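You operate a simulated robot arm through the tools that you are given. There is no shell and no other tool. Be economical: measure what you need, move in short steps, check, and stop when the job is done.

Carry out the task below with a simulated robot arm. There is one attempt and no reset: what you move stays moved.

JOB
Change the synthesizer from horn to flute, bright slider to HIGH, and latch the note E.
Fine: HOLD goes on before the key, one press; no other note is lit; leave the other controls alone.

Only the result counts: the job must be done as asked and must still hold three seconds after the hand-in. Knocking over, shifting, dropping, spilling or breaking anything else fails it.

ROBOT AND FRAMES
A 7-joint arm with a four-finger gripper, fixed in place. Base frame: the origin is at the foot of the arm, x ahead of it, y to its left, z up; the work surface is at about z = 77.7. Readings come in cm, degrees, newtons and seconds.
Its first joint turns from -69.0 to 172.0 degrees. Payload 3.67 kg.
Tool frame: the origin (TCP) lies between the finger pads and is the grasp point; the fingertips stand 2.8 cm ahead of it; z points along the fingers, y is the line along which they close. Largest opening 11.2 cm; the body of the gripper starts 7.3 cm behind the TCP.
Orientation is that of the tool frame in the base frame, as a unit quaternion [w, x, y, z]. With the fingers straight down and closing along the base's y, the tool's x points along the base's -x, its y along +y and its z along -z.

CONTROLS
- The arm moves only by the tool send_rows. Its argument "targets" is a list of rows, each an object (a shift or turn left out is 0, a gripper value left out holds the last) with "translation": the shift along the tool's x, y, z in units of 500 mm (1.0 is 500 mm), a list of three; "rot": the turn, a rotation vector about the tool's x, y, z in units of 60 degrees (1.0 is 60 degrees), a list of three. In form: [{"translation": [tx, ty, tz], "rot": [wx, wy, wz]}, ...]. A call has 1 to 12 rows; each row is the pose to reach, as a shift and turn from the pose commanded when the call began, along the tool's axes at that moment. "jaw" is the finger opening in mm, from 0 to 112, set as the call begins (left out, the last holds). A call with a number of a shift or a turn outside -1 to 1 is refused whole. Each row takes 0.2 s and may step no farther than 5 cm and 8.6 degrees from the row before; otherwise, or with a gripper value out of range, the whole call is refused. A pose out of reach is approached as far as the arm can. The call stops where the force on the tool passes 50 N (or 10 N more than at its start, if that is more) or the arm is blocked; 0.2 s more then pass. Each finger halts on what it meets, pressing with about 35 N; the grip force reading is that of the motor and also rises with nothing between the fingers. The clock runs only during rows and for 0.2 s after the last one: add rows that repeat a pose to give the fingers time. The reply holds the time, the measured pose of the TCP, the force on the tool along the base axes, the opening and the grip force, in the units named above and with some noise, with the torque about the TCP (base axes, N m) and any sound that the robot's microphone picked up, and new pictures: "views" is both (left out), scene, wrist or none.
- Cameras (640 x 400 px; columns grow to the right, rows downward): "scene" is fixed at [40.23, -65, 134.25]; the picture's right is [0.64, -0.77, 0.00], its down [-0.39, -0.32, -0.86] and it looks along [0.66, 0.55, -0.50] (base axes); focal length 351 px, centre (320, 200). "wrist" rides on the gripper at [6, -1.8, -10.4] in the tool frame; the picture's right is [0.29, 0.96, 0.00], its down [-0.80, 0.24, -0.55] and it looks along [-0.53, 0.16, 0.83] (tool axes); focal length 234 px, centre (320, 200). There is no depth. A picture from a camera that has moved, and an enlarged one, comes with that camera's place and axes in the base frame and with its lens.
- move_column(by): slides the trunk up (or, below 0, down) by that many cm; the arm rides with it, the base frame stays. It gives what a move gives, with no picture.
- close_up(camera, box): a new picture of the part [left, top, right, bottom] of that camera's present view, enlarged. No time passes.
- job_done(): hands the job in; it is judged then, once.

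Work in short steps. Places have to be worked out from the pictures, the camera data and where the tool is seen: move nearer, look again, correct. Check each grasp and each placing, and mend what went wrong. You have 120 turns and 200 pictures in all, those below and enlarged ones among them. Open the gripper and draw the arm clear of the work before you hand the job in, unless the task says otherwise; then end with one line.

The tools are called after "Request:" by a JSON object that holds its "fn" and its "kwargs". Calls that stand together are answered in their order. send_rows: Moves the arm, as the interface text tells. Its arguments: {"type":"object","properties":{"targets":{"type":"array"},"jaw":{"type":"number"},"views":{"type":"string","enum":["both","scene","wrist","none"]}},"required":["targets"]} The other tools are called the same way: move_column (by) slides the trunk up or down; close_up (camera, box) takes an enlarged picture of a part of a camera's view; job_done () hands the job in.

At the start:

```text
time: 0.0
position: [82.15, -31.83, 106.71]
tool_rot: [0.0, 0.0, 1.0, 0.0]
ft_force: [-0.5, 0.5, -0.2]
wrist_torque: [-0.01, -0.01, 0.03]
grip_width: 11.19
finger_force: 0.0
trunk travel left (down, up): [-57.5, 26.5]
```

scene: 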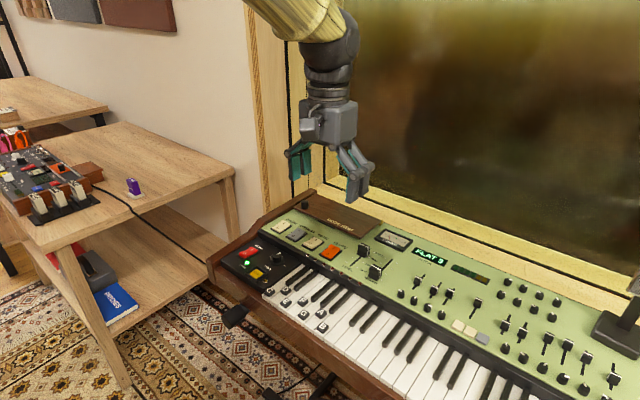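
wrist: 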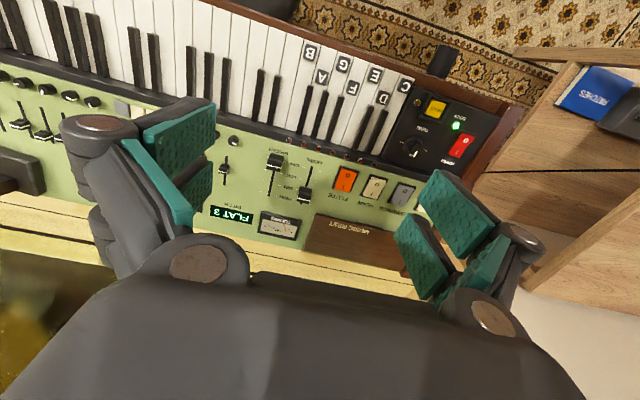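

I'll take enlarged pictures of the panel to read the labels.

Request:
{"fn": "close_up", "kwargs": {"camera": "scene", "box": [220, 190, 460, 340]}}

Request:
{"fn": "close_up", "kwargs": {"camera": "wrist", "box": [200, 30, 520, 270]}}

Request:
{"fn": "close_up", "kwargs": {"camera": "scene", "box": [240, 200, 340, 262]}}

Request:
{"fn": "close_up", "kwargs": {"camera": "scene", "box": [330, 225, 450, 300]}}

```text
2.67 times, centred on (340, 265) of scene
camera zoom: at [40.23, -65.0, 134.25], right [0.64, -0.77, 0.0], down [-0.39, -0.32, -0.86], along [0.66, 0.55, -0.5], focal length 936 px, centre (267, 27)
```

zoom: 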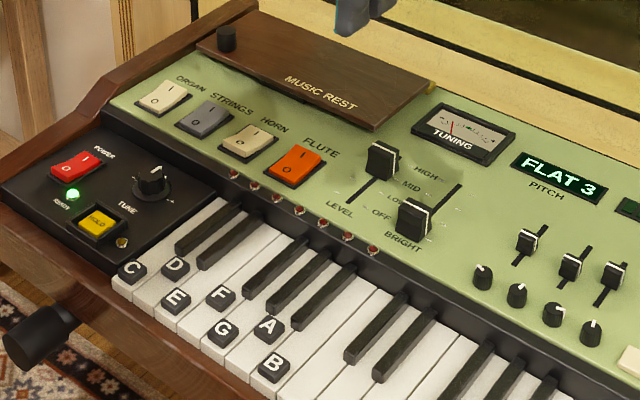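

```text
1.67 times, centred on (360, 150) of wrist
camera zoom: at [76.18, -33.44, 117.17], right [-0.29, 0.96, 0.0], down [0.8, 0.24, 0.55], along [0.53, 0.16, -0.83], focal length 390 px, centre (253, 283)
```

zoom: 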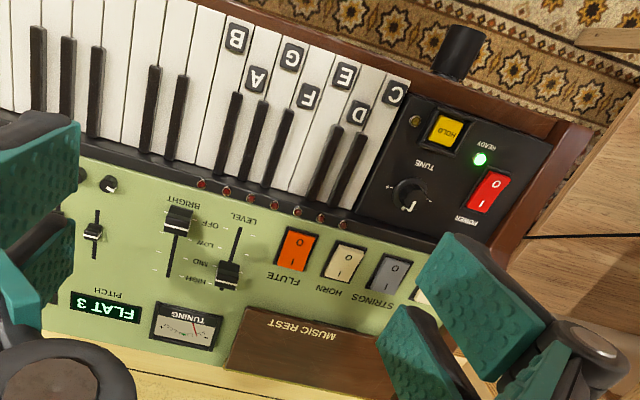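

```text
6.40 times, centred on (290, 231) of scene
camera zoom: at [40.23, -65.0, 134.25], right [0.64, -0.77, 0.0], down [-0.39, -0.32, -0.86], along [0.66, 0.55, -0.5], focal length 2247 px, centre (512, 2)
```

zoom: 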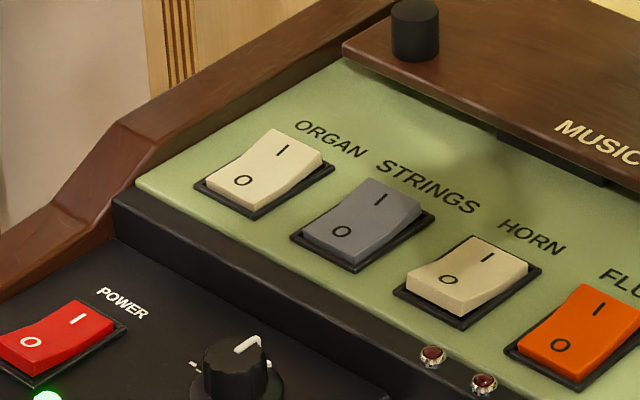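

```text
5.33 times, centred on (390, 262) of scene
camera zoom: at [40.23, -65.0, 134.25], right [0.64, -0.77, 0.0], down [-0.39, -0.32, -0.86], along [0.66, 0.55, -0.5], focal length 1872 px, centre (-53, -133)
```

zoom: 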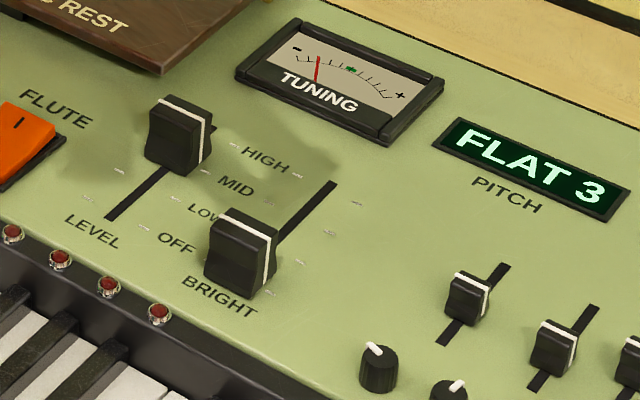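

Triangulating from both pictures: HOLD ≈ (78.9,-12.8,77.5), E label ≈ (77.4,-24.1,76.9), flute rocker ≈ (94.5,-23,79.8), horn ≈ (94.4,-17.3), bright cap ≈ (94.2,-36,80.8). HORN is the only voice rocker that is on. I close the fingers and move above HOLD.

Request:
{"fn": "send_rows", "kwargs": {"targets": [{"translation": [0.011, 0.0634, 0.05]}, {"translation": [0.022, 0.127, 0.1]}, {"translation": [0.033, 0.19, 0.15]}, {"translation": [0.044, 0.254, 0.2]}, {"translation": [0.055, 0.317, 0.25]}, {"translation": [0.065, 0.3806, 0.334]}, {"translation": [0.065, 0.3806, 0.36]}, {"translation": [0.065, 0.3806, 0.36]}], "jaw": 0}}

```text
refused: row 6 steps farther than a row can; nothing moved
```

Row 6 was too long a step; I resend it evened out.

Request:
{"fn": "send_rows", "kwargs": {"targets": [{"translation": [0.011, 0.0634, 0.05]}, {"translation": [0.022, 0.127, 0.1]}, {"translation": [0.033, 0.19, 0.15]}, {"translation": [0.044, 0.254, 0.2]}, {"translation": [0.055, 0.317, 0.25]}, {"translation": [0.065, 0.3806, 0.3]}, {"translation": [0.065, 0.3806, 0.36]}, {"translation": [0.065, 0.3806, 0.36]}], "jaw": 0}}

```text
time: 1.8
position: [78.83, -12.56, 88.64]
tool_rot: [0.0, 0.0, 1.0, 0.0]
ft_force: [-0.9, 0.1, 0.3]
wrist_torque: [-0.02, -0.02, -0.03]
grip_width: 0.02
finger_force: 35.3
trunk travel left (down, up): [-57.5, 26.5]
camera wrist: at [73.01, -14.37, 99.08], right [-0.29, 0.96, 0.0], down [0.8, 0.24, 0.55], along [0.53, 0.16, -0.83], focal length 234 px, centre (320, 200)
```

scene: 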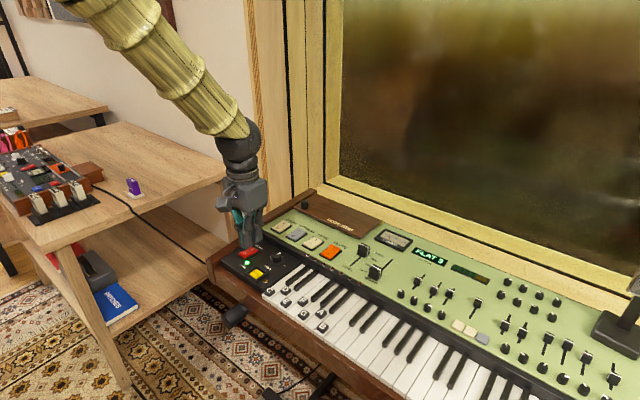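
wrist: 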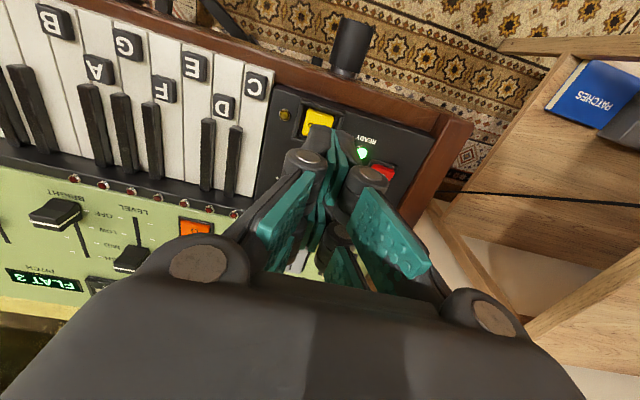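

HOLD re-measures at (78.7,-12.8), right under the fingers. I descend to just above it.

Request:
{"fn": "send_rows", "kwargs": {"targets": [{"translation": [0, -0.006, 0.07]}, {"translation": [0, -0.006, 0.12]}, {"translation": [0, -0.006, 0.14]}], "views": "scene"}}

Request:
{"fn": "close_up", "kwargs": {"camera": "scene", "box": [220, 220, 300, 300]}}

```text
time: 2.6
position: [78.83, -12.74, 81.6]
tool_rot: [0.0, 0.0, 1.0, 0.0]
ft_force: [-0.6, 0.3, -0.4]
wrist_torque: [0.0, -0.01, -0.03]
grip_width: 0.03
finger_force: 34.8
trunk travel left (down, up): [-57.5, 26.5]
```

scene: 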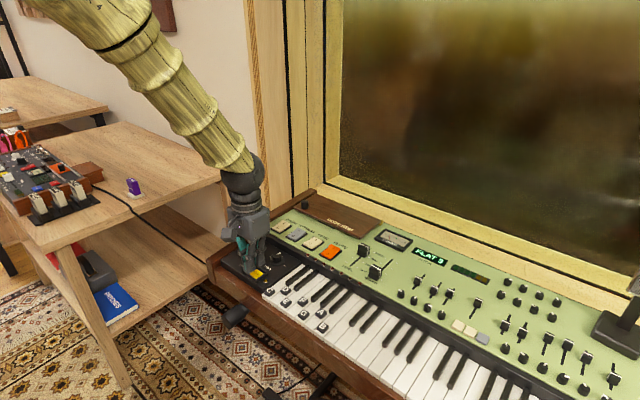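

```text
5.00 times, centred on (260, 260) of scene
camera zoom: at [40.23, -65.0, 134.25], right [0.64, -0.77, 0.0], down [-0.39, -0.32, -0.86], along [0.66, 0.55, -0.5], focal length 1755 px, centre (620, -100)
```

zoom: 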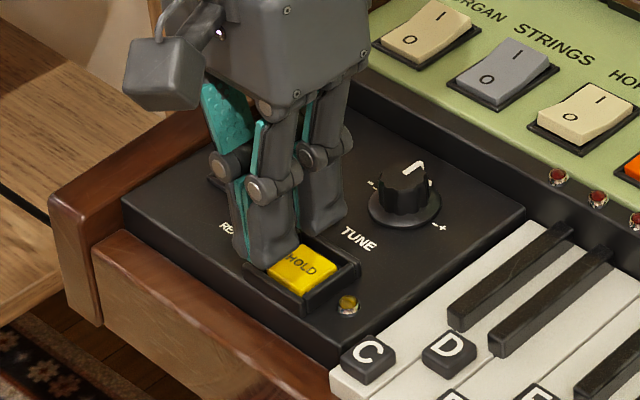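

I check the fingertip footprint over the button from the wrist before pressing.

Request:
{"fn": "close_up", "kwargs": {"camera": "wrist", "box": [220, 80, 440, 280]}}

```text
2.00 times, centred on (330, 180) of wrist
camera zoom: at [72.93, -14.48, 92.12], right [-0.29, 0.96, 0.0], down [0.8, 0.24, 0.55], along [0.53, 0.16, -0.83], focal length 468 px, centre (300, 240)
```

zoom: 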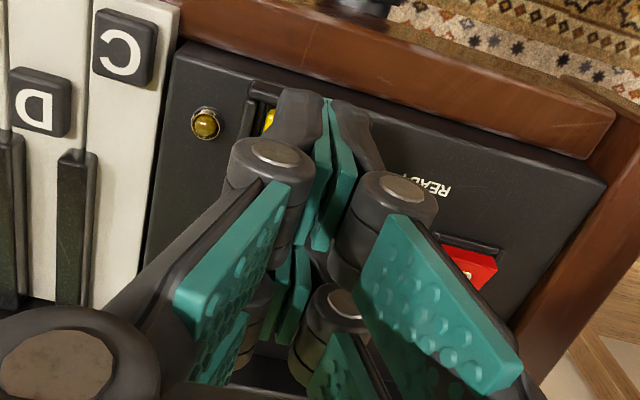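

The gripper actually has two prong pairs, about 3.6 cm apart in x, so straight down it would straddle the button. I raise it and tilt the fingers outward by 30° so that the near pair becomes the lowest point.

Request:
{"fn": "send_rows", "kwargs": {"targets": [{"translation": [0, 0, -0.08]}, {"translation": [0, 0, -0.08], "rot": [0, -0.125, 0]}, {"translation": [0, 0, -0.08], "rot": [0, -0.25, 0]}, {"translation": [0, 0, -0.08], "rot": [0, -0.375, 0]}, {"translation": [0, 0, -0.08], "rot": [0, -0.5, 0]}], "views": "both"}}

Request:
{"fn": "close_up", "kwargs": {"camera": "scene", "box": [210, 200, 310, 300]}}

```text
time: 3.8
position: [78.76, -12.86, 85.9]
tool_rot: [0.26, -0.001, 0.966, 0.0]
ft_force: [0.1, -0.6, 1.4]
wrist_torque: [-0.05, -0.02, -0.04]
grip_width: 0.02
finger_force: 34.9
trunk travel left (down, up): [-57.5, 26.5]
camera wrist: at [68.44, -14.57, 91.91], right [-0.25, 0.96, -0.14], down [0.41, 0.24, 0.88], along [0.88, 0.16, -0.45], focal length 234 px, centre (320, 200)
```

scene: 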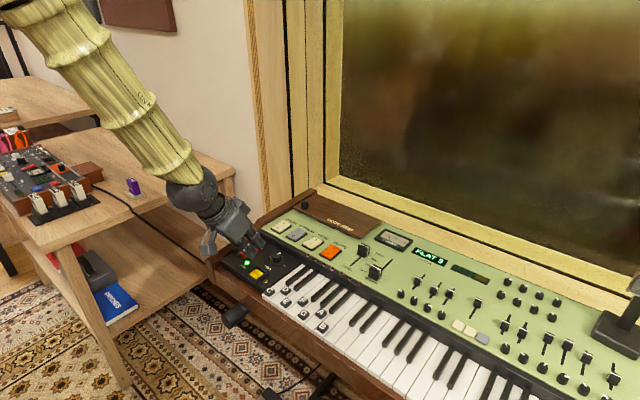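
wrist: 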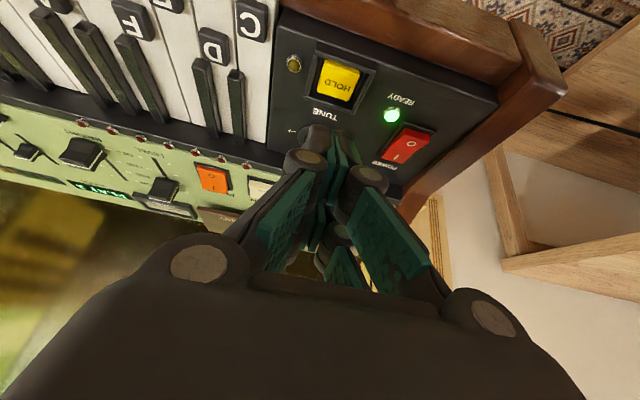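

```text
4.00 times, centred on (260, 250) of scene
camera zoom: at [40.23, -65.0, 134.25], right [0.64, -0.77, 0.0], down [-0.39, -0.32, -0.86], along [0.66, 0.55, -0.5], focal length 1404 px, centre (560, 0)
```

zoom: 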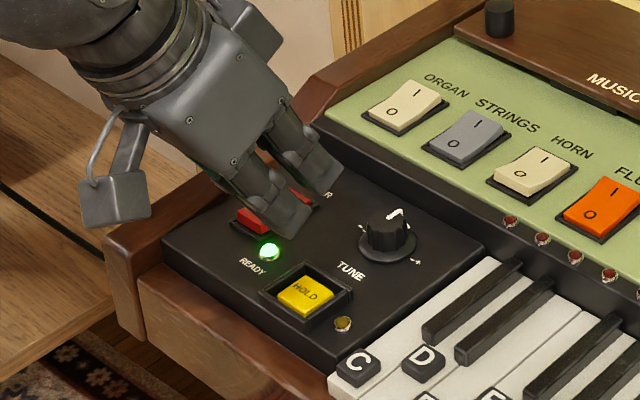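

The near pair's lowest tip is at about (78.7,-12.8,82), directly over HOLD. I descend vertically to contact in small steps.

Request:
{"fn": "send_rows", "kwargs": {"targets": [{"translation": [0.02, 0, 0.0346]}, {"translation": [0.036, 0, 0.0624]}, {"translation": [0.04, 0, 0.0693]}, {"translation": [0.043, 0, 0.0745]}, {"translation": [0.046, 0, 0.0797]}], "views": "none"}}

Request:
{"fn": "close_up", "kwargs": {"camera": "scene", "box": [210, 220, 290, 300]}}

```text
time: 5.0
position: [78.9, -12.92, 81.15]
tool_rot: [0.259, 0.001, 0.966, 0.0]
ft_force: [-0.3, -0.1, -0.1]
wrist_torque: [-0.02, -0.03, 0.03]
grip_width: 0.0
finger_force: 34.8
trunk travel left (down, up): [-57.5, 26.5]
```

```text
5.00 times, centred on (250, 260) of scene
camera zoom: at [40.23, -65.0, 134.25], right [0.64, -0.77, 0.0], down [-0.39, -0.32, -0.86], along [0.66, 0.55, -0.5], focal length 1755 px, centre (670, -100)
```

zoom: 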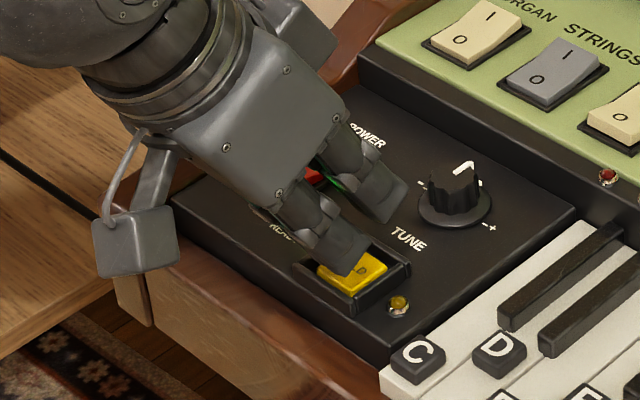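

No contact force yet, and the tip sits over the button. I go on down in 2 mm steps.

Request:
{"fn": "send_rows", "kwargs": {"targets": [{"translation": [0.002, 0, 0.0035]}, {"translation": [0.004, 0, 0.0069]}, {"translation": [0.006, 0, 0.0104]}], "views": "none"}}

Request:
{"fn": "close_up", "kwargs": {"camera": "scene", "box": [230, 230, 290, 290]}}

```text
time: 5.8
position: [78.78, -12.97, 80.58]
tool_rot: [0.259, 0.0, 0.966, 0.0]
ft_force: [0.4, -0.2, 0.7]
wrist_torque: [-0.04, 0.01, 0.01]
grip_width: 0.0
finger_force: 35.1
trunk travel left (down, up): [-57.5, 26.5]
```

```text
6.67 times, centred on (260, 260) of scene
camera zoom: at [40.23, -65.0, 134.25], right [0.64, -0.77, 0.0], down [-0.39, -0.32, -0.86], along [0.66, 0.55, -0.5], focal length 2340 px, centre (720, -200)
```

zoom: 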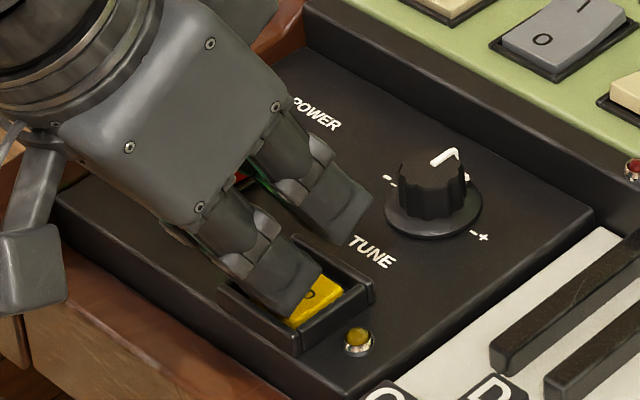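

The tip's near corner is at about x=78.2, slightly forward on the button. I shift 0.4 cm farther and keep pressing down.

Request:
{"fn": "send_rows", "kwargs": {"targets": [{"translation": [-0.0069, 0, 0.004]}, {"translation": [-0.0049, 0, 0.0075]}, {"translation": [-0.0029, 0, 0.0109]}, {"translation": [-0.0009, 0, 0.0144]}], "views": "none"}}

Request:
{"fn": "close_up", "kwargs": {"camera": "scene", "box": [230, 230, 290, 290]}}

```text
time: 6.8
position: [79.3, -13.0, 79.97]
tool_rot: [0.259, 0.0, 0.966, 0.0]
ft_force: [-0.2, 1.1, 3.4]
wrist_torque: [0.03, 0.05, 0.0]
grip_width: 0.58
finger_force: 35.5
trunk travel left (down, up): [-57.5, 26.5]
heard: click
```

```text
6.67 times, centred on (260, 260) of scene
camera zoom: at [40.23, -65.0, 134.25], right [0.64, -0.77, 0.0], down [-0.39, -0.32, -0.86], along [0.66, 0.55, -0.5], focal length 2340 px, centre (720, -200)
```

zoom: 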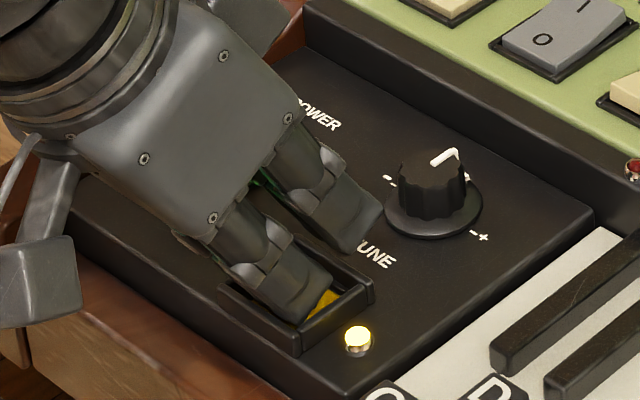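

A click was heard and the HOLD lamp is lit. I retract and move above the HORN rocker.

Request:
{"fn": "send_rows", "kwargs": {"targets": [{"translation": [-0.033, 0, -0.0577]}, {"translation": [-0.067, 0, -0.1155]}, {"translation": [-0.1, 0, -0.1732]}, {"translation": [-0.164, -0.0215, -0.1362]}, {"translation": [-0.228, -0.043, -0.0994]}, {"translation": [-0.291, -0.0645, -0.0627]}, {"translation": [-0.3546, -0.086, -0.0262]}]}}

Request:
{"fn": "close_up", "kwargs": {"camera": "scene", "box": [240, 180, 400, 290]}}

```text
time: 8.4
position: [94.05, -17.63, 89.94]
tool_rot: [0.258, 0.0, 0.966, 0.0]
ft_force: [1.2, -0.5, -0.4]
wrist_torque: [0.01, 0.0, -0.02]
grip_width: 0.02
finger_force: 35.6
trunk travel left (down, up): [-57.5, 26.5]
camera wrist: at [83.73, -19.28, 96.08], right [-0.25, 0.96, -0.14], down [0.41, 0.24, 0.88], along [0.88, 0.16, -0.46], focal length 234 px, centre (320, 200)
```

scene: 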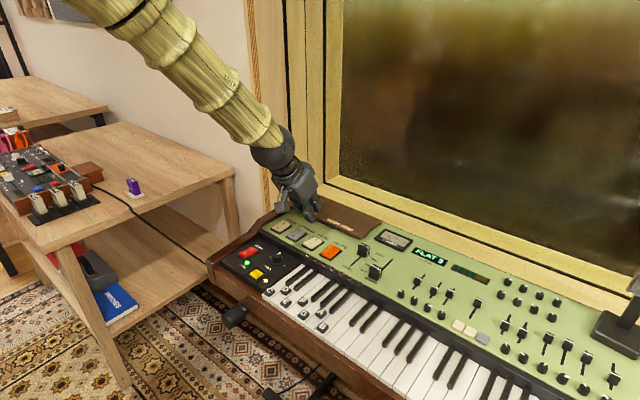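
wrist: 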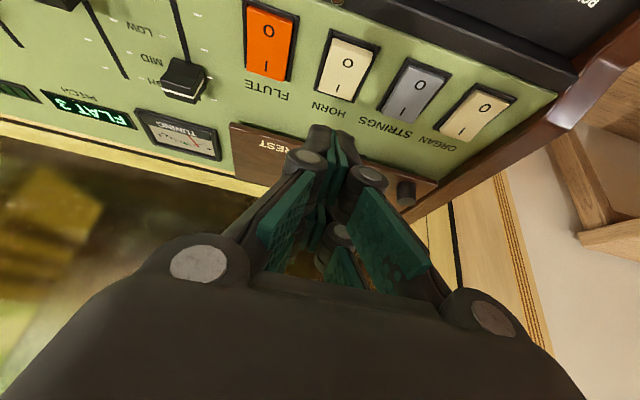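

```text
3.64 times, centred on (320, 235) of scene
camera zoom: at [40.23, -65.0, 134.25], right [0.64, -0.77, 0.0], down [-0.39, -0.32, -0.86], along [0.66, 0.55, -0.5], focal length 1277 px, centre (320, 73)
```

zoom: 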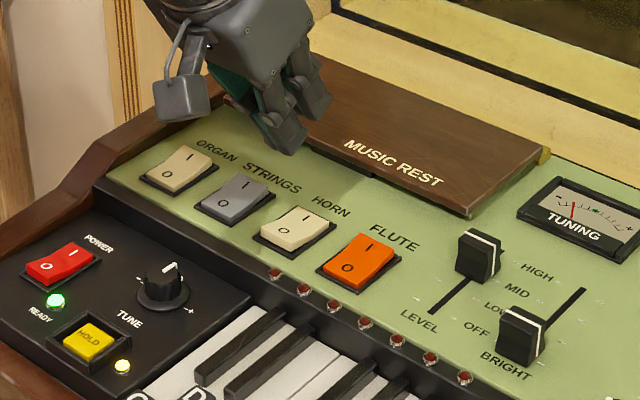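

From the wrist view: HORN's O half ≈ (93.5,-17.2) and FLUTE's I half ≈ (95.7,-22.8). I go down toward HORN's O half.

Request:
{"fn": "send_rows", "kwargs": {"targets": [{"translation": [0.025, 0.008, 0.043]}, {"translation": [0.0572, 0.008, 0.087]}, {"translation": [0.0597, 0.008, 0.0913]}, {"translation": [0.0622, 0.008, 0.0957]}, {"translation": [0.0647, 0.008, 0.1]}], "views": "none"}}

Request:
{"fn": "close_up", "kwargs": {"camera": "scene", "box": [260, 190, 360, 270]}}

```text
time: 9.6
position: [93.67, -16.85, 84.06]
tool_rot: [0.259, 0.001, 0.966, 0.0]
ft_force: [0.7, 0.8, -0.1]
wrist_torque: [0.02, 0.0, 0.02]
grip_width: 0.0
finger_force: 35.6
trunk travel left (down, up): [-57.5, 26.5]
```

```text
5.00 times, centred on (310, 230) of scene
camera zoom: at [40.23, -65.0, 134.25], right [0.64, -0.77, 0.0], down [-0.39, -0.32, -0.86], along [0.66, 0.55, -0.5], focal length 1755 px, centre (370, 50)
```

zoom: 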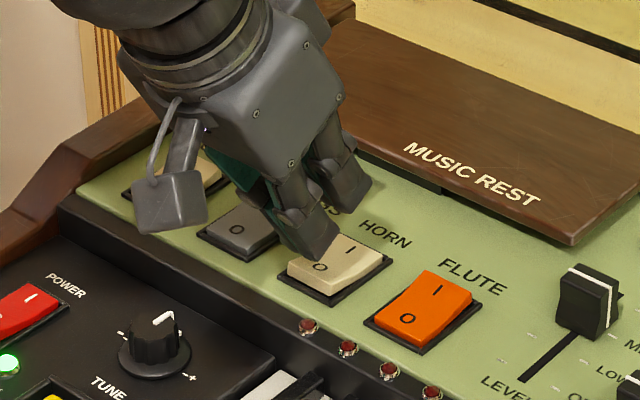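

The tip is over the HORN O half. I nudge 0.4 cm toward -y and continue pressing down.

Request:
{"fn": "send_rows", "kwargs": {"targets": [{"translation": [0.0025, -0.008, 0.0043]}, {"translation": [0.005, -0.008, 0.0087]}, {"translation": [0.0075, -0.008, 0.013]}, {"translation": [0.01, -0.008, 0.0173]}], "views": "none"}}

Request:
{"fn": "close_up", "kwargs": {"camera": "scene", "box": [260, 190, 360, 270]}}

```text
time: 10.6
position: [93.66, -17.28, 82.95]
tool_rot: [0.258, 0.0, 0.966, 0.0]
ft_force: [-0.2, 0.6, -0.1]
wrist_torque: [-0.01, 0.0, 0.0]
grip_width: 0.0
finger_force: 35.9
trunk travel left (down, up): [-57.5, 26.5]
```

```text
5.00 times, centred on (310, 230) of scene
camera zoom: at [40.23, -65.0, 134.25], right [0.64, -0.77, 0.0], down [-0.39, -0.32, -0.86], along [0.66, 0.55, -0.5], focal length 1755 px, centre (370, 50)
```

zoom: 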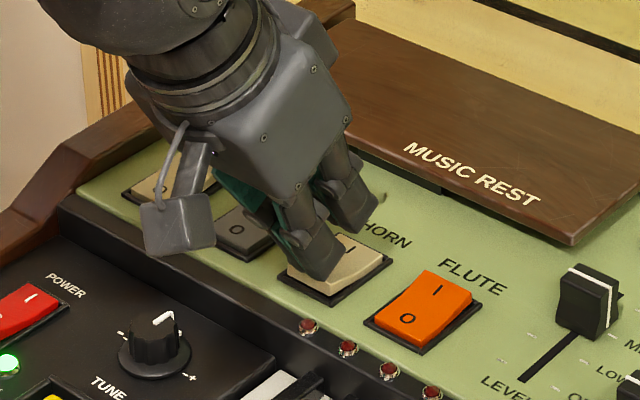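

Still no contact, but very close. I continue in 2 mm steps.

Request:
{"fn": "send_rows", "kwargs": {"targets": [{"translation": [0.0025, 0, 0.0043]}, {"translation": [0.005, 0, 0.0087]}, {"translation": [0.0075, 0, 0.013]}], "views": "none"}}

Request:
{"fn": "close_up", "kwargs": {"camera": "scene", "box": [260, 190, 360, 270]}}

```text
time: 11.4
position: [93.69, -17.2, 82.5]
tool_rot: [0.26, 0.002, 0.965, -0.001]
ft_force: [-1.4, -1.9, 12.7]
wrist_torque: [-0.01, 0.16, 0.05]
grip_width: 0.61
finger_force: 35.6
trunk travel left (down, up): [-57.5, 26.5]
```

```text
5.00 times, centred on (310, 230) of scene
camera zoom: at [40.23, -65.0, 134.25], right [0.64, -0.77, 0.0], down [-0.39, -0.32, -0.86], along [0.66, 0.55, -0.5], focal length 1755 px, centre (370, 50)
```

zoom: 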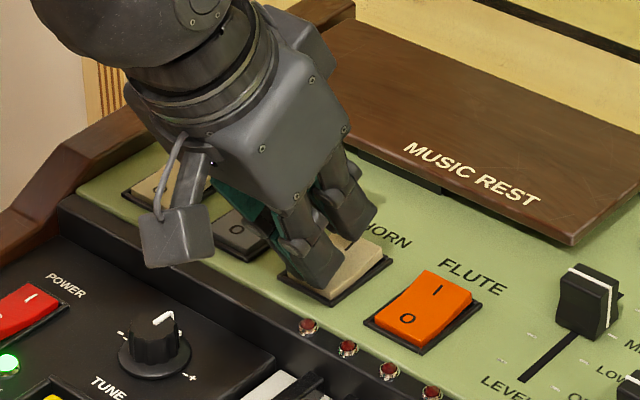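

Contact (12.7 N) without a click yet. I press a bit further.

Request:
{"fn": "send_rows", "kwargs": {"targets": [{"translation": [0.002, 0, 0.0035]}, {"translation": [0.004, 0, 0.007]}, {"translation": [0.006, 0, 0.0104]}], "views": "none"}}

Request:
{"fn": "close_up", "kwargs": {"camera": "scene", "box": [260, 190, 360, 270]}}

```text
time: 12.3
position: [93.6, -17.2, 82.3]
tool_rot: [0.264, 0.0, 0.965, 0.0]
ft_force: [-26.1, 1.0, 29.2]
wrist_torque: [0.06, 1.08, -0.03]
grip_width: 0.61
finger_force: 35.6
trunk travel left (down, up): [-57.5, 26.5]
stopped in row 3: the force on the tool passed its limit at 52 N (the readings are from after the stop); the commanded pose is now the measured one
```

```text
5.00 times, centred on (310, 230) of scene
camera zoom: at [40.23, -65.0, 134.25], right [0.64, -0.77, 0.0], down [-0.39, -0.32, -0.86], along [0.66, 0.55, -0.5], focal length 1755 px, centre (370, 50)
```

zoom: 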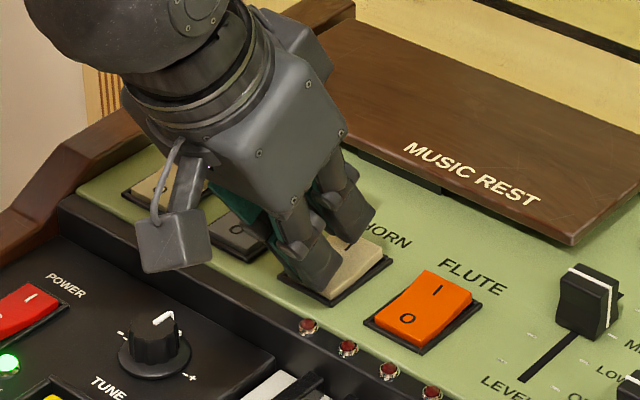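

The force limit was reached without a click. I lift off and inspect the rocker.

Request:
{"fn": "send_rows", "kwargs": {"targets": [{"translation": [-0.02, 0, -0.0346]}, {"translation": [-0.045, 0, -0.0779]}], "views": "none"}}

Request:
{"fn": "close_up", "kwargs": {"camera": "scene", "box": [280, 210, 360, 270]}}

Request:
{"fn": "close_up", "kwargs": {"camera": "wrist", "box": [220, 0, 480, 180]}}

```text
time: 12.9
position: [93.77, -17.22, 86.29]
tool_rot: [0.262, 0.0, 0.965, 0.001]
ft_force: [-0.5, 0.1, -0.4]
wrist_torque: [-0.03, 0.01, 0.0]
grip_width: 0.0
finger_force: 35.9
trunk travel left (down, up): [-57.5, 26.5]
```

```text
6.67 times, centred on (320, 240) of scene
camera zoom: at [40.23, -65.0, 134.25], right [0.64, -0.77, 0.0], down [-0.39, -0.32, -0.86], along [0.66, 0.55, -0.5], focal length 2340 px, centre (320, -67)
```

zoom: 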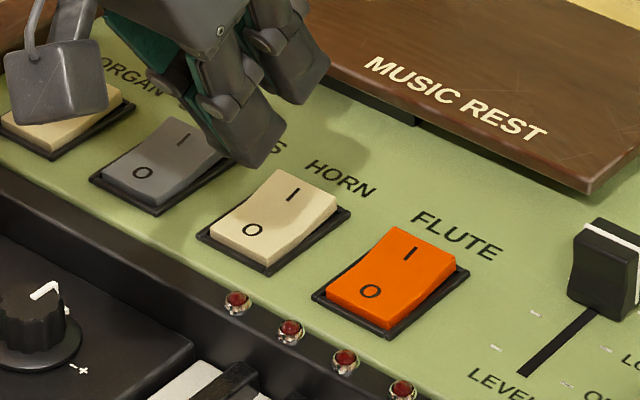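

```text
2.22 times, centred on (350, 90) of wrist
camera zoom: at [83.39, -18.89, 92.31], right [-0.25, 0.96, -0.15], down [0.41, 0.24, 0.88], along [0.88, 0.16, -0.45], focal length 520 px, centre (253, 444)
```

zoom: 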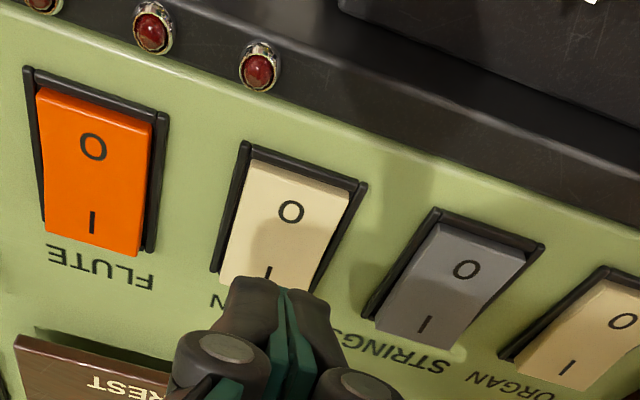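

HORN has flipped: it now rests like the other off rockers. Next I move over FLUTE's I half, approximately (95.7,-22.6).

Request:
{"fn": "send_rows", "kwargs": {"targets": [{"translation": [-0.0216, -0.054, 0.0125]}, {"translation": [-0.0433, -0.108, 0.025]}, {"translation": [-0.0333, -0.108, 0.0423]}], "views": "none"}}

Request:
{"fn": "close_up", "kwargs": {"camera": "scene", "box": [280, 200, 380, 270]}}

```text
time: 13.7
position: [96.41, -22.62, 85.63]
tool_rot: [0.261, 0.0, 0.965, 0.0]
ft_force: [-1.3, -0.6, 0.3]
wrist_torque: [-0.02, -0.03, -0.01]
grip_width: 0.0
finger_force: 35.5
trunk travel left (down, up): [-57.5, 26.5]
```

```text
5.71 times, centred on (330, 235) of scene
camera zoom: at [40.23, -65.0, 134.25], right [0.64, -0.77, 0.0], down [-0.39, -0.32, -0.86], along [0.66, 0.55, -0.5], focal length 2006 px, centre (263, 0)
```

zoom: 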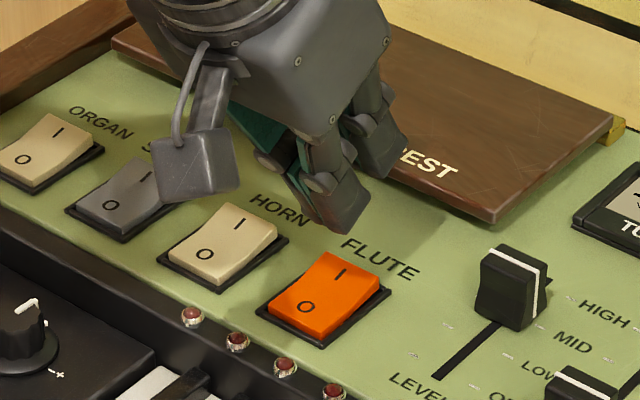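

Lowering from here should land on the "I". I descend in 3 mm steps with a slight shift outward.

Request:
{"fn": "send_rows", "kwargs": {"targets": [{"translation": [-0.0022, 0, 0.0082]}, {"translation": [0.0008, 0, 0.0134]}, {"translation": [0.0038, 0, 0.0186]}, {"translation": [0.0068, 0, 0.0238]}, {"translation": [0.0098, 0, 0.029]}, {"translation": [0.0128, 0, 0.0342]}], "views": "none"}}

Request:
{"fn": "close_up", "kwargs": {"camera": "scene", "box": [280, 200, 380, 270]}}

```text
time: 15.1
position: [96.81, -22.59, 83.7]
tool_rot: [0.261, 0.0, 0.965, 0.0]
ft_force: [0.3, -1.0, 0.7]
wrist_torque: [0.02, 0.03, 0.02]
grip_width: 0.0
finger_force: 35.8
trunk travel left (down, up): [-57.5, 26.5]
```

```text
5.71 times, centred on (330, 235) of scene
camera zoom: at [40.23, -65.0, 134.25], right [0.64, -0.77, 0.0], down [-0.39, -0.32, -0.86], along [0.66, 0.55, -0.5], focal length 2006 px, centre (263, 0)
```

zoom: 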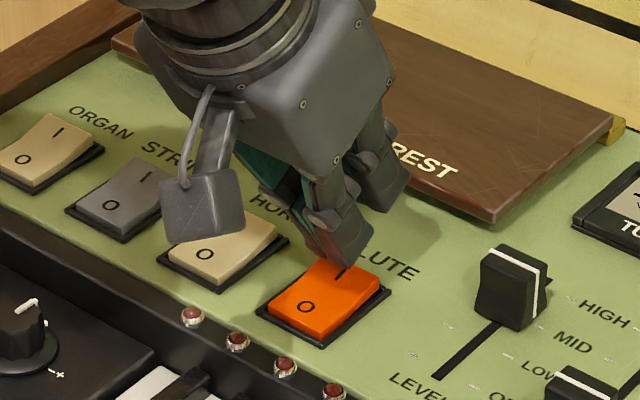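

It is aligned on FLUTE's I end, so I continue down.

Request:
{"fn": "send_rows", "kwargs": {"targets": [{"translation": [0.0025, -0.006, 0.0043]}, {"translation": [0.005, -0.006, 0.0087]}, {"translation": [0.0075, -0.006, 0.013]}, {"translation": [0.01, -0.006, 0.0173]}, {"translation": [0.0125, -0.006, 0.0217]}, {"translation": [0.015, -0.006, 0.026]}], "views": "none"}}

Request:
{"fn": "close_up", "kwargs": {"camera": "scene", "box": [280, 200, 380, 270]}}

```text
time: 16.5
position: [96.75, -22.87, 82.68]
tool_rot: [0.265, 0.0, 0.964, 0.0]
ft_force: [1.3, 1.3, 32.2]
wrist_torque: [-0.02, 0.2, -0.09]
grip_width: 0.6
finger_force: 35.8
trunk travel left (down, up): [-57.5, 26.5]
```

```text
5.71 times, centred on (330, 235) of scene
camera zoom: at [40.23, -65.0, 134.25], right [0.64, -0.77, 0.0], down [-0.39, -0.32, -0.86], along [0.66, 0.55, -0.5], focal length 2006 px, centre (263, 0)
```

zoom: 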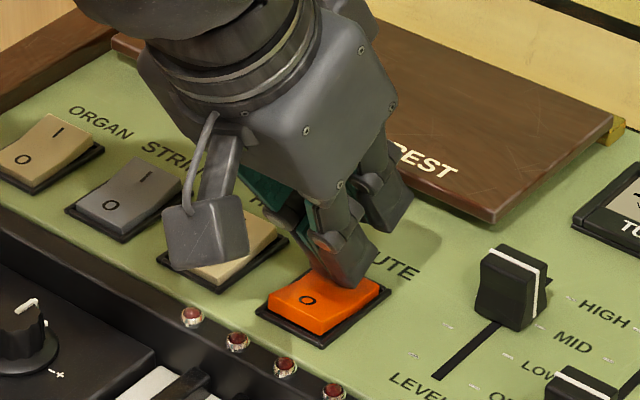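

FLUTE has flipped to I. I retract and hover above the bright slider, opening the fingers a little for a side grip on its cap.

Request:
{"fn": "send_rows", "kwargs": {"targets": [{"translation": [-0.0365, 0, -0.0632]}, {"translation": [-0.073, 0, -0.1264]}, {"translation": [-0.062, -0.087, -0.133]}, {"translation": [-0.05, -0.175, -0.14]}, {"translation": [-0.0384, -0.262, -0.1464]}], "jaw": 40}}

Request:
{"fn": "close_up", "kwargs": {"camera": "scene", "box": [290, 210, 410, 300]}}

Request:
{"fn": "close_up", "kwargs": {"camera": "wrist", "box": [200, 0, 460, 180]}}

```text
time: 17.7
position: [94.53, -36.32, 89.16]
tool_rot: [0.261, 0.0, 0.965, 0.002]
ft_force: [0.5, -1.2, 0.3]
wrist_torque: [0.04, 0.0, 0.05]
grip_width: 3.99
finger_force: 0.0
trunk travel left (down, up): [-57.5, 26.5]
camera wrist: at [84.07, -38.05, 95.1], right [-0.25, 0.96, -0.14], down [0.41, 0.24, 0.88], along [0.88, 0.16, -0.45], focal length 234 px, centre (320, 200)
```

scene: 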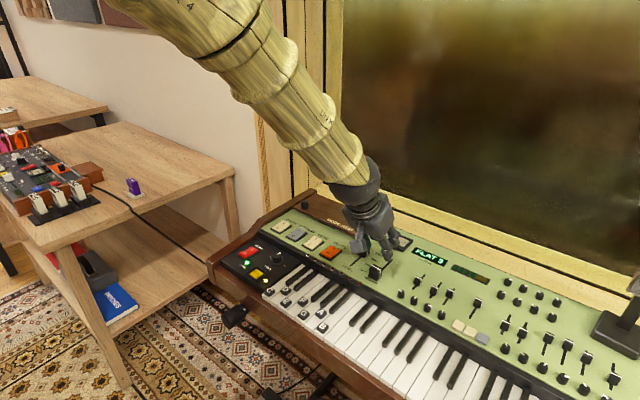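
wrist: 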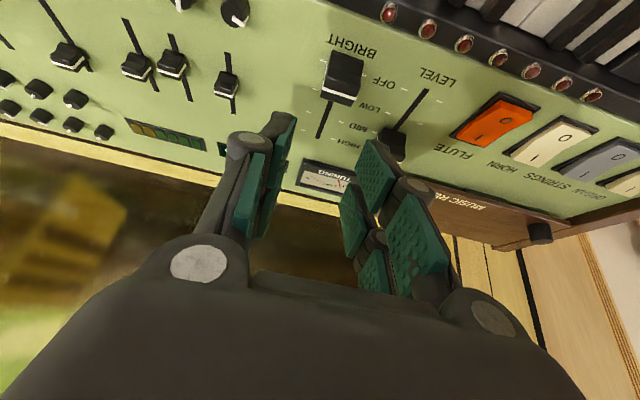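

```text
4.44 times, centred on (350, 255) of scene
camera zoom: at [40.23, -65.0, 134.25], right [0.64, -0.77, 0.0], down [-0.39, -0.32, -0.86], along [0.66, 0.55, -0.5], focal length 1560 px, centre (187, -44)
```

zoom: 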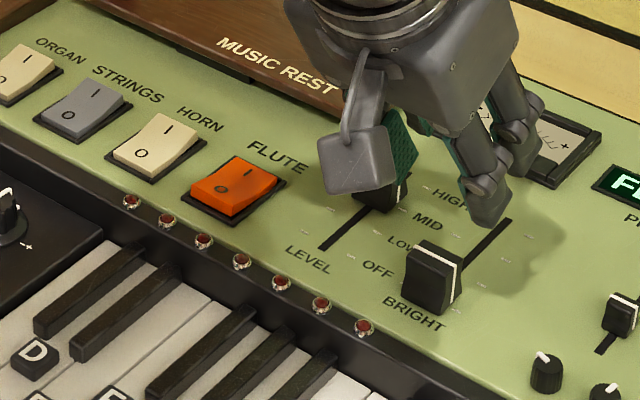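

```text
2.22 times, centred on (330, 90) of wrist
camera zoom: at [84.07, -38.05, 95.1], right [-0.25, 0.96, -0.14], down [0.41, 0.24, 0.88], along [0.88, 0.16, -0.45], focal length 520 px, centre (298, 444)
```

zoom: 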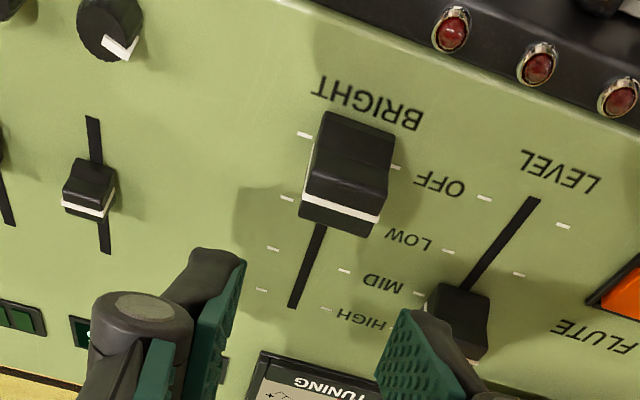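

FLUTE is on and HORN is off. The slider must travel about 7 cm in +x to HIGH (x≈101.5), so before gripping it I test that reach at this hover height.

Request:
{"fn": "send_rows", "kwargs": {"targets": [{"translation": [-0.065, 0, 0.0375]}, {"translation": [-0.13, 0, 0.075]}, {"translation": [-0.13, 0, 0.075]}], "views": "none"}}

```text
time: 18.5
position: [102.07, -36.04, 89.52]
tool_rot: [0.262, 0.001, 0.965, 0.001]
ft_force: [0.0, -0.3, -0.6]
wrist_torque: [0.02, -0.01, 0.02]
grip_width: 4.01
finger_force: 0.0
trunk travel left (down, up): [-57.5, 26.5]
```

The reach is fine. I return over the cap at x≈94.9 and lower part-way to check alignment.

Request:
{"fn": "send_rows", "kwargs": {"targets": [{"translation": [0.0623, 0.001, -0.036]}, {"translation": [0.1247, 0.001, -0.072]}, {"translation": [0.1577, 0.001, -0.0148]}], "views": "none"}}

Request:
{"fn": "close_up", "kwargs": {"camera": "scene", "box": [310, 210, 410, 290]}}

Request:
{"fn": "close_up", "kwargs": {"camera": "wrist", "box": [200, 0, 460, 180]}}

```text
time: 19.3
position: [94.85, -35.77, 85.98]
tool_rot: [0.26, 0.0, 0.966, 0.001]
ft_force: [1.0, -0.3, 0.0]
wrist_torque: [-0.02, -0.02, 0.01]
grip_width: 3.97
finger_force: 0.0
trunk travel left (down, up): [-57.5, 26.5]
```

```text
5.00 times, centred on (360, 250) of scene
camera zoom: at [40.23, -65.0, 134.25], right [0.64, -0.77, 0.0], down [-0.39, -0.32, -0.86], along [0.66, 0.55, -0.5], focal length 1755 px, centre (120, -50)
```

zoom: 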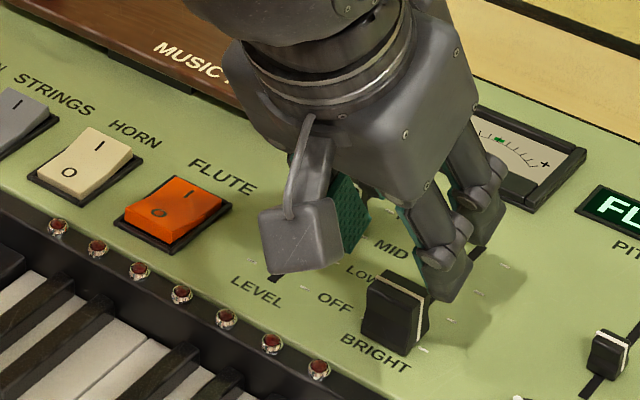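

```text
2.22 times, centred on (330, 90) of wrist
camera zoom: at [84.52, -37.5, 91.96], right [-0.25, 0.96, -0.14], down [0.41, 0.24, 0.88], along [0.88, 0.16, -0.45], focal length 520 px, centre (298, 444)
```

zoom: 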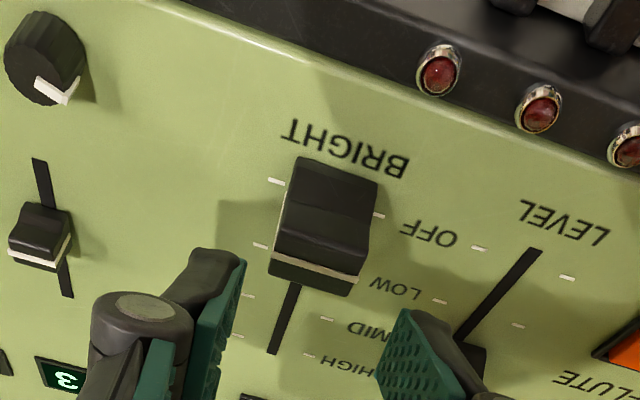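

The cap centre is at about (94.3,-35.85), aligned with the jaws. I lower them alongside it.

Request:
{"fn": "send_rows", "kwargs": {"targets": [{"translation": [0.01, -0.001, 0.0173]}, {"translation": [0.018, -0.001, 0.0312]}, {"translation": [0.022, -0.001, 0.0381]}], "views": "none"}}

Request:
{"fn": "close_up", "kwargs": {"camera": "scene", "box": [310, 210, 410, 290]}}

Request:
{"fn": "close_up", "kwargs": {"camera": "wrist", "box": [200, 0, 460, 180]}}

```text
time: 20.1
position: [95.13, -36.03, 83.8]
tool_rot: [0.261, 0.001, 0.965, 0.0]
ft_force: [0.2, 0.6, 1.2]
wrist_torque: [-0.03, 0.01, 0.03]
grip_width: 4.0
finger_force: 0.0
trunk travel left (down, up): [-57.5, 26.5]
```

```text
5.00 times, centred on (360, 250) of scene
camera zoom: at [40.23, -65.0, 134.25], right [0.64, -0.77, 0.0], down [-0.39, -0.32, -0.86], along [0.66, 0.55, -0.5], focal length 1755 px, centre (120, -50)
```

zoom: 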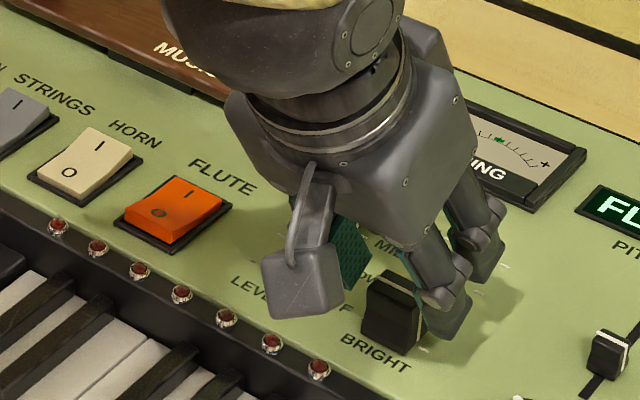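

```text
2.22 times, centred on (330, 90) of wrist
camera zoom: at [84.58, -37.67, 89.84], right [-0.25, 0.96, -0.14], down [0.41, 0.24, 0.88], along [0.88, 0.16, -0.45], focal length 520 px, centre (298, 444)
```

zoom: 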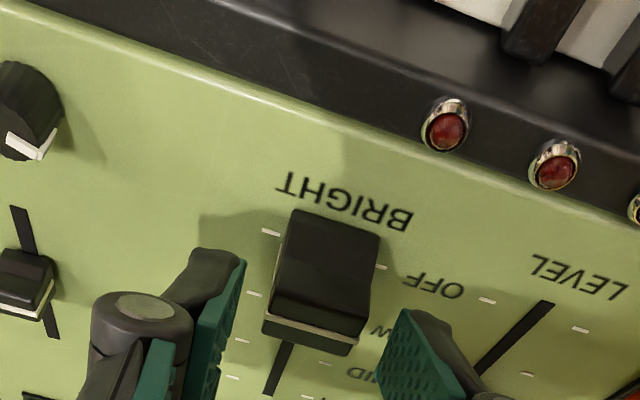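

The tips are at z≈79.8, beside the far half of the cap. I shift 0.6 cm nearer and close on it.

Request:
{"fn": "send_rows", "kwargs": {"targets": [{"translation": [0.0124, 0.002, -0.0026]}, {"translation": [0.0124, 0.002, -0.0026]}], "views": "none"}}

Request:
{"fn": "send_rows", "kwargs": {"targets": [{"translation": [0, 0, 0]}, {"translation": [0, 0, 0]}], "jaw": 10, "views": "none"}}

Request:
{"fn": "close_up", "kwargs": {"camera": "scene", "box": [310, 210, 410, 290]}}

Request:
{"fn": "close_up", "kwargs": {"camera": "wrist", "box": [200, 0, 460, 180]}}

```text
time: 20.7
position: [94.39, -35.88, 83.65]
tool_rot: [0.261, 0.0, 0.965, 0.0]
ft_force: [-0.5, -0.1, 0.5]
wrist_torque: [0.0, 0.01, -0.02]
grip_width: 4.0
finger_force: 0.2
trunk travel left (down, up): [-57.5, 26.5]
```

```text
time: 21.3
position: [94.33, -36.18, 83.71]
tool_rot: [0.261, 0.001, 0.965, -0.001]
ft_force: [0.0, -4.3, 1.4]
wrist_torque: [-0.23, 0.07, -0.01]
grip_width: 2.38
finger_force: 44.7
trunk travel left (down, up): [-57.5, 26.5]
```

```text
5.00 times, centred on (360, 250) of scene
camera zoom: at [40.23, -65.0, 134.25], right [0.64, -0.77, 0.0], down [-0.39, -0.32, -0.86], along [0.66, 0.55, -0.5], focal length 1755 px, centre (120, -50)
```

zoom: 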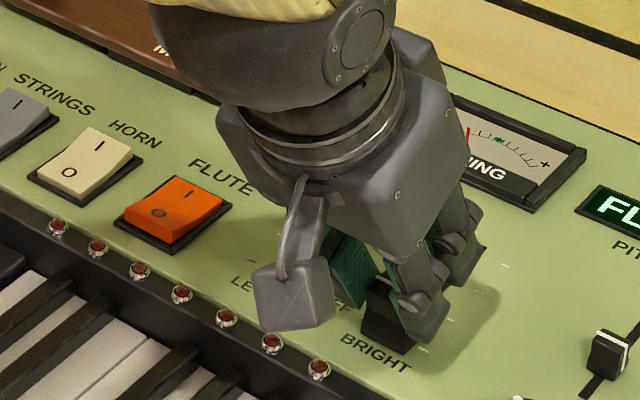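

```text
2.22 times, centred on (330, 90) of wrist
camera zoom: at [83.94, -37.73, 89.66], right [-0.25, 0.96, -0.14], down [0.41, 0.24, 0.88], along [0.88, 0.16, -0.45], focal length 520 px, centre (298, 444)
```

zoom: 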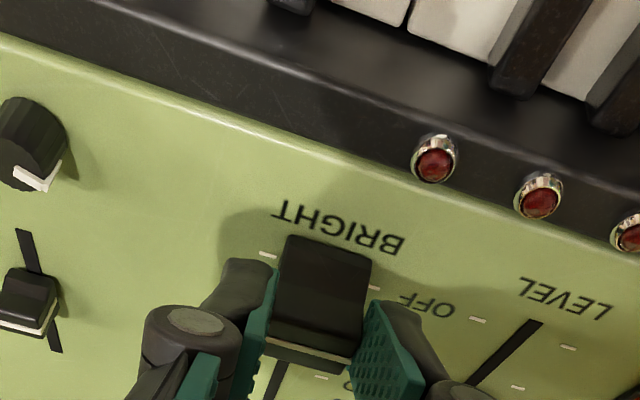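

The cap is gripped (2.38 cm wide). I drag it +x by 3 cm first and watch the forces for slope or friction.

Request:
{"fn": "send_rows", "kwargs": {"targets": [{"translation": [-0.0087, 0, 0.005]}, {"translation": [-0.0173, 0, 0.01]}, {"translation": [-0.0346, 0, 0.02]}, {"translation": [-0.052, 0, 0.03]}], "views": "none"}}

Request:
{"fn": "close_up", "kwargs": {"camera": "wrist", "box": [200, 0, 460, 180]}}

```text
time: 22.3
position: [97.39, -36.06, 83.68]
tool_rot: [0.262, 0.001, 0.965, 0.0]
ft_force: [1.0, -3.7, -0.2]
wrist_torque: [-0.26, -1.37, -0.07]
grip_width: 2.37
finger_force: 45.7
trunk travel left (down, up): [-57.5, 26.5]
```

```text
2.22 times, centred on (330, 90) of wrist
camera zoom: at [87.03, -37.74, 89.66], right [-0.25, 0.96, -0.14], down [0.41, 0.24, 0.88], along [0.88, 0.16, -0.45], focal length 520 px, centre (298, 444)
```

zoom: 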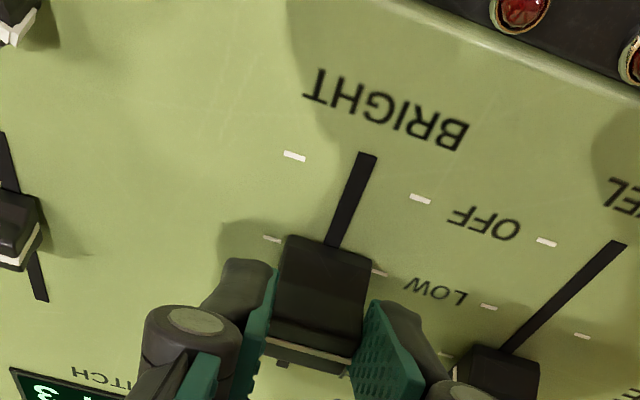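

It moves freely. The ticks are 2.35 cm apart, so HIGH needs about 7.05 cm in all; I go 3.6 cm more.

Request:
{"fn": "send_rows", "kwargs": {"targets": [{"translation": [-0.0173, 0, 0.01]}, {"translation": [-0.0346, 0, 0.02]}, {"translation": [-0.052, 0, 0.03]}, {"translation": [-0.0624, 0, 0.036]}], "views": "none"}}

Request:
{"fn": "close_up", "kwargs": {"camera": "wrist", "box": [200, 0, 460, 180]}}

Request:
{"fn": "close_up", "kwargs": {"camera": "scene", "box": [340, 200, 440, 280]}}

```text
time: 23.3
position: [100.96, -36.18, 83.65]
tool_rot: [0.262, 0.0, 0.965, 0.001]
ft_force: [-0.3, -2.0, -1.9]
wrist_torque: [0.02, 0.45, -0.1]
grip_width: 2.37
finger_force: 45.1
trunk travel left (down, up): [-57.5, 26.5]
```

```text
2.22 times, centred on (330, 90) of wrist
camera zoom: at [90.61, -37.75, 89.66], right [-0.25, 0.96, -0.14], down [0.41, 0.24, 0.88], along [0.88, 0.16, -0.45], focal length 520 px, centre (298, 444)
```

zoom: 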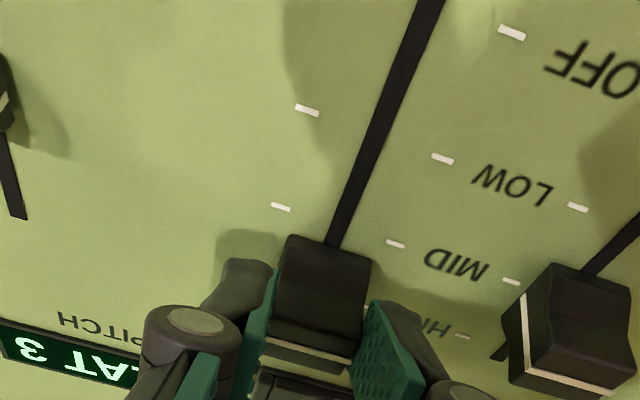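

```text
5.00 times, centred on (390, 240) of scene
camera zoom: at [40.23, -65.0, 134.25], right [0.64, -0.77, 0.0], down [-0.39, -0.32, -0.86], along [0.66, 0.55, -0.5], focal length 1755 px, centre (-30, 0)
```

zoom: 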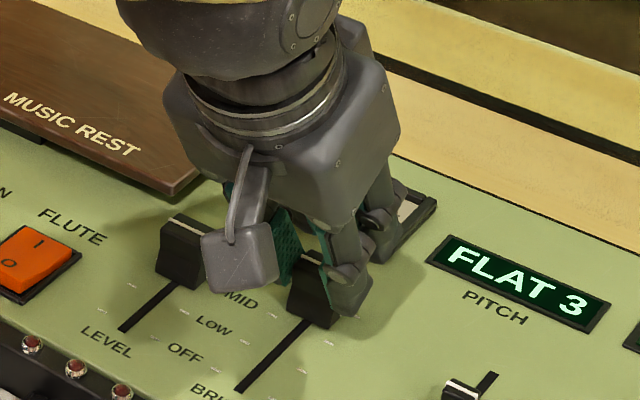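

It is now just short of HIGH. I go on in small steps, watching for the end stop.

Request:
{"fn": "send_rows", "kwargs": {"targets": [{"translation": [-0.0043, 0, 0.0025]}, {"translation": [-0.0087, 0, 0.005]}], "views": "none"}}

Request:
{"fn": "close_up", "kwargs": {"camera": "wrist", "box": [200, 0, 460, 180]}}

```text
time: 23.9
position: [101.54, -35.92, 83.76]
tool_rot: [0.262, -0.001, 0.965, 0.001]
ft_force: [-0.1, -0.5, -1.4]
wrist_torque: [-0.04, 0.84, -0.05]
grip_width: 2.4
finger_force: 45.2
trunk travel left (down, up): [-57.5, 26.5]
```

```text
2.22 times, centred on (330, 90) of wrist
camera zoom: at [91.15, -37.75, 89.66], right [-0.25, 0.96, -0.14], down [0.41, 0.24, 0.88], along [0.88, 0.16, -0.45], focal length 520 px, centre (298, 444)
```

zoom: 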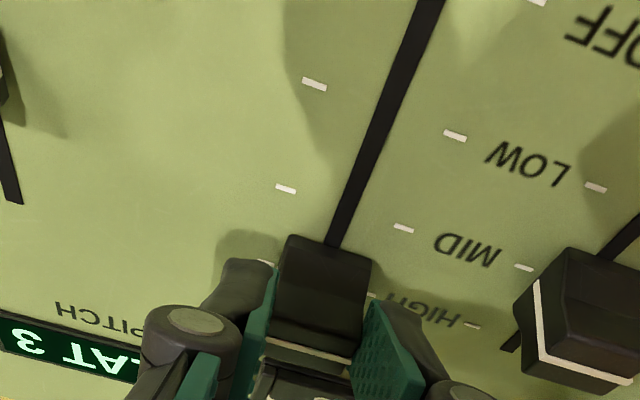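

By comparison with how the OFF ticks sat at the start, about 2 mm remain. I move it 0.2 cm and then release.

Request:
{"fn": "send_rows", "kwargs": {"targets": [{"translation": [-0.0035, 0, 0.002]}, {"translation": [-0.0035, 0, 0.002]}], "views": "none"}}

Request:
{"fn": "close_up", "kwargs": {"camera": "wrist", "box": [200, 0, 460, 180]}}

```text
time: 24.5
position: [101.66, -36.1, 83.72]
tool_rot: [0.261, 0.0, 0.965, 0.001]
ft_force: [1.1, 1.0, -2.5]
wrist_torque: [0.0, -0.05, 0.07]
grip_width: 2.39
finger_force: 45.4
trunk travel left (down, up): [-57.5, 26.5]
```

```text
2.22 times, centred on (330, 90) of wrist
camera zoom: at [91.32, -37.75, 89.66], right [-0.25, 0.96, -0.14], down [0.41, 0.24, 0.88], along [0.88, 0.16, -0.45], focal length 520 px, centre (298, 444)
```

zoom: 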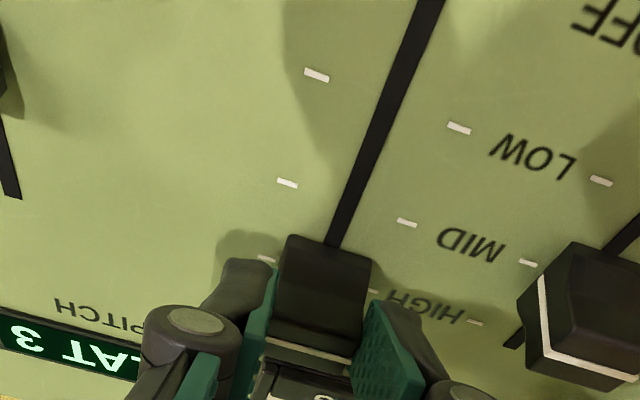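

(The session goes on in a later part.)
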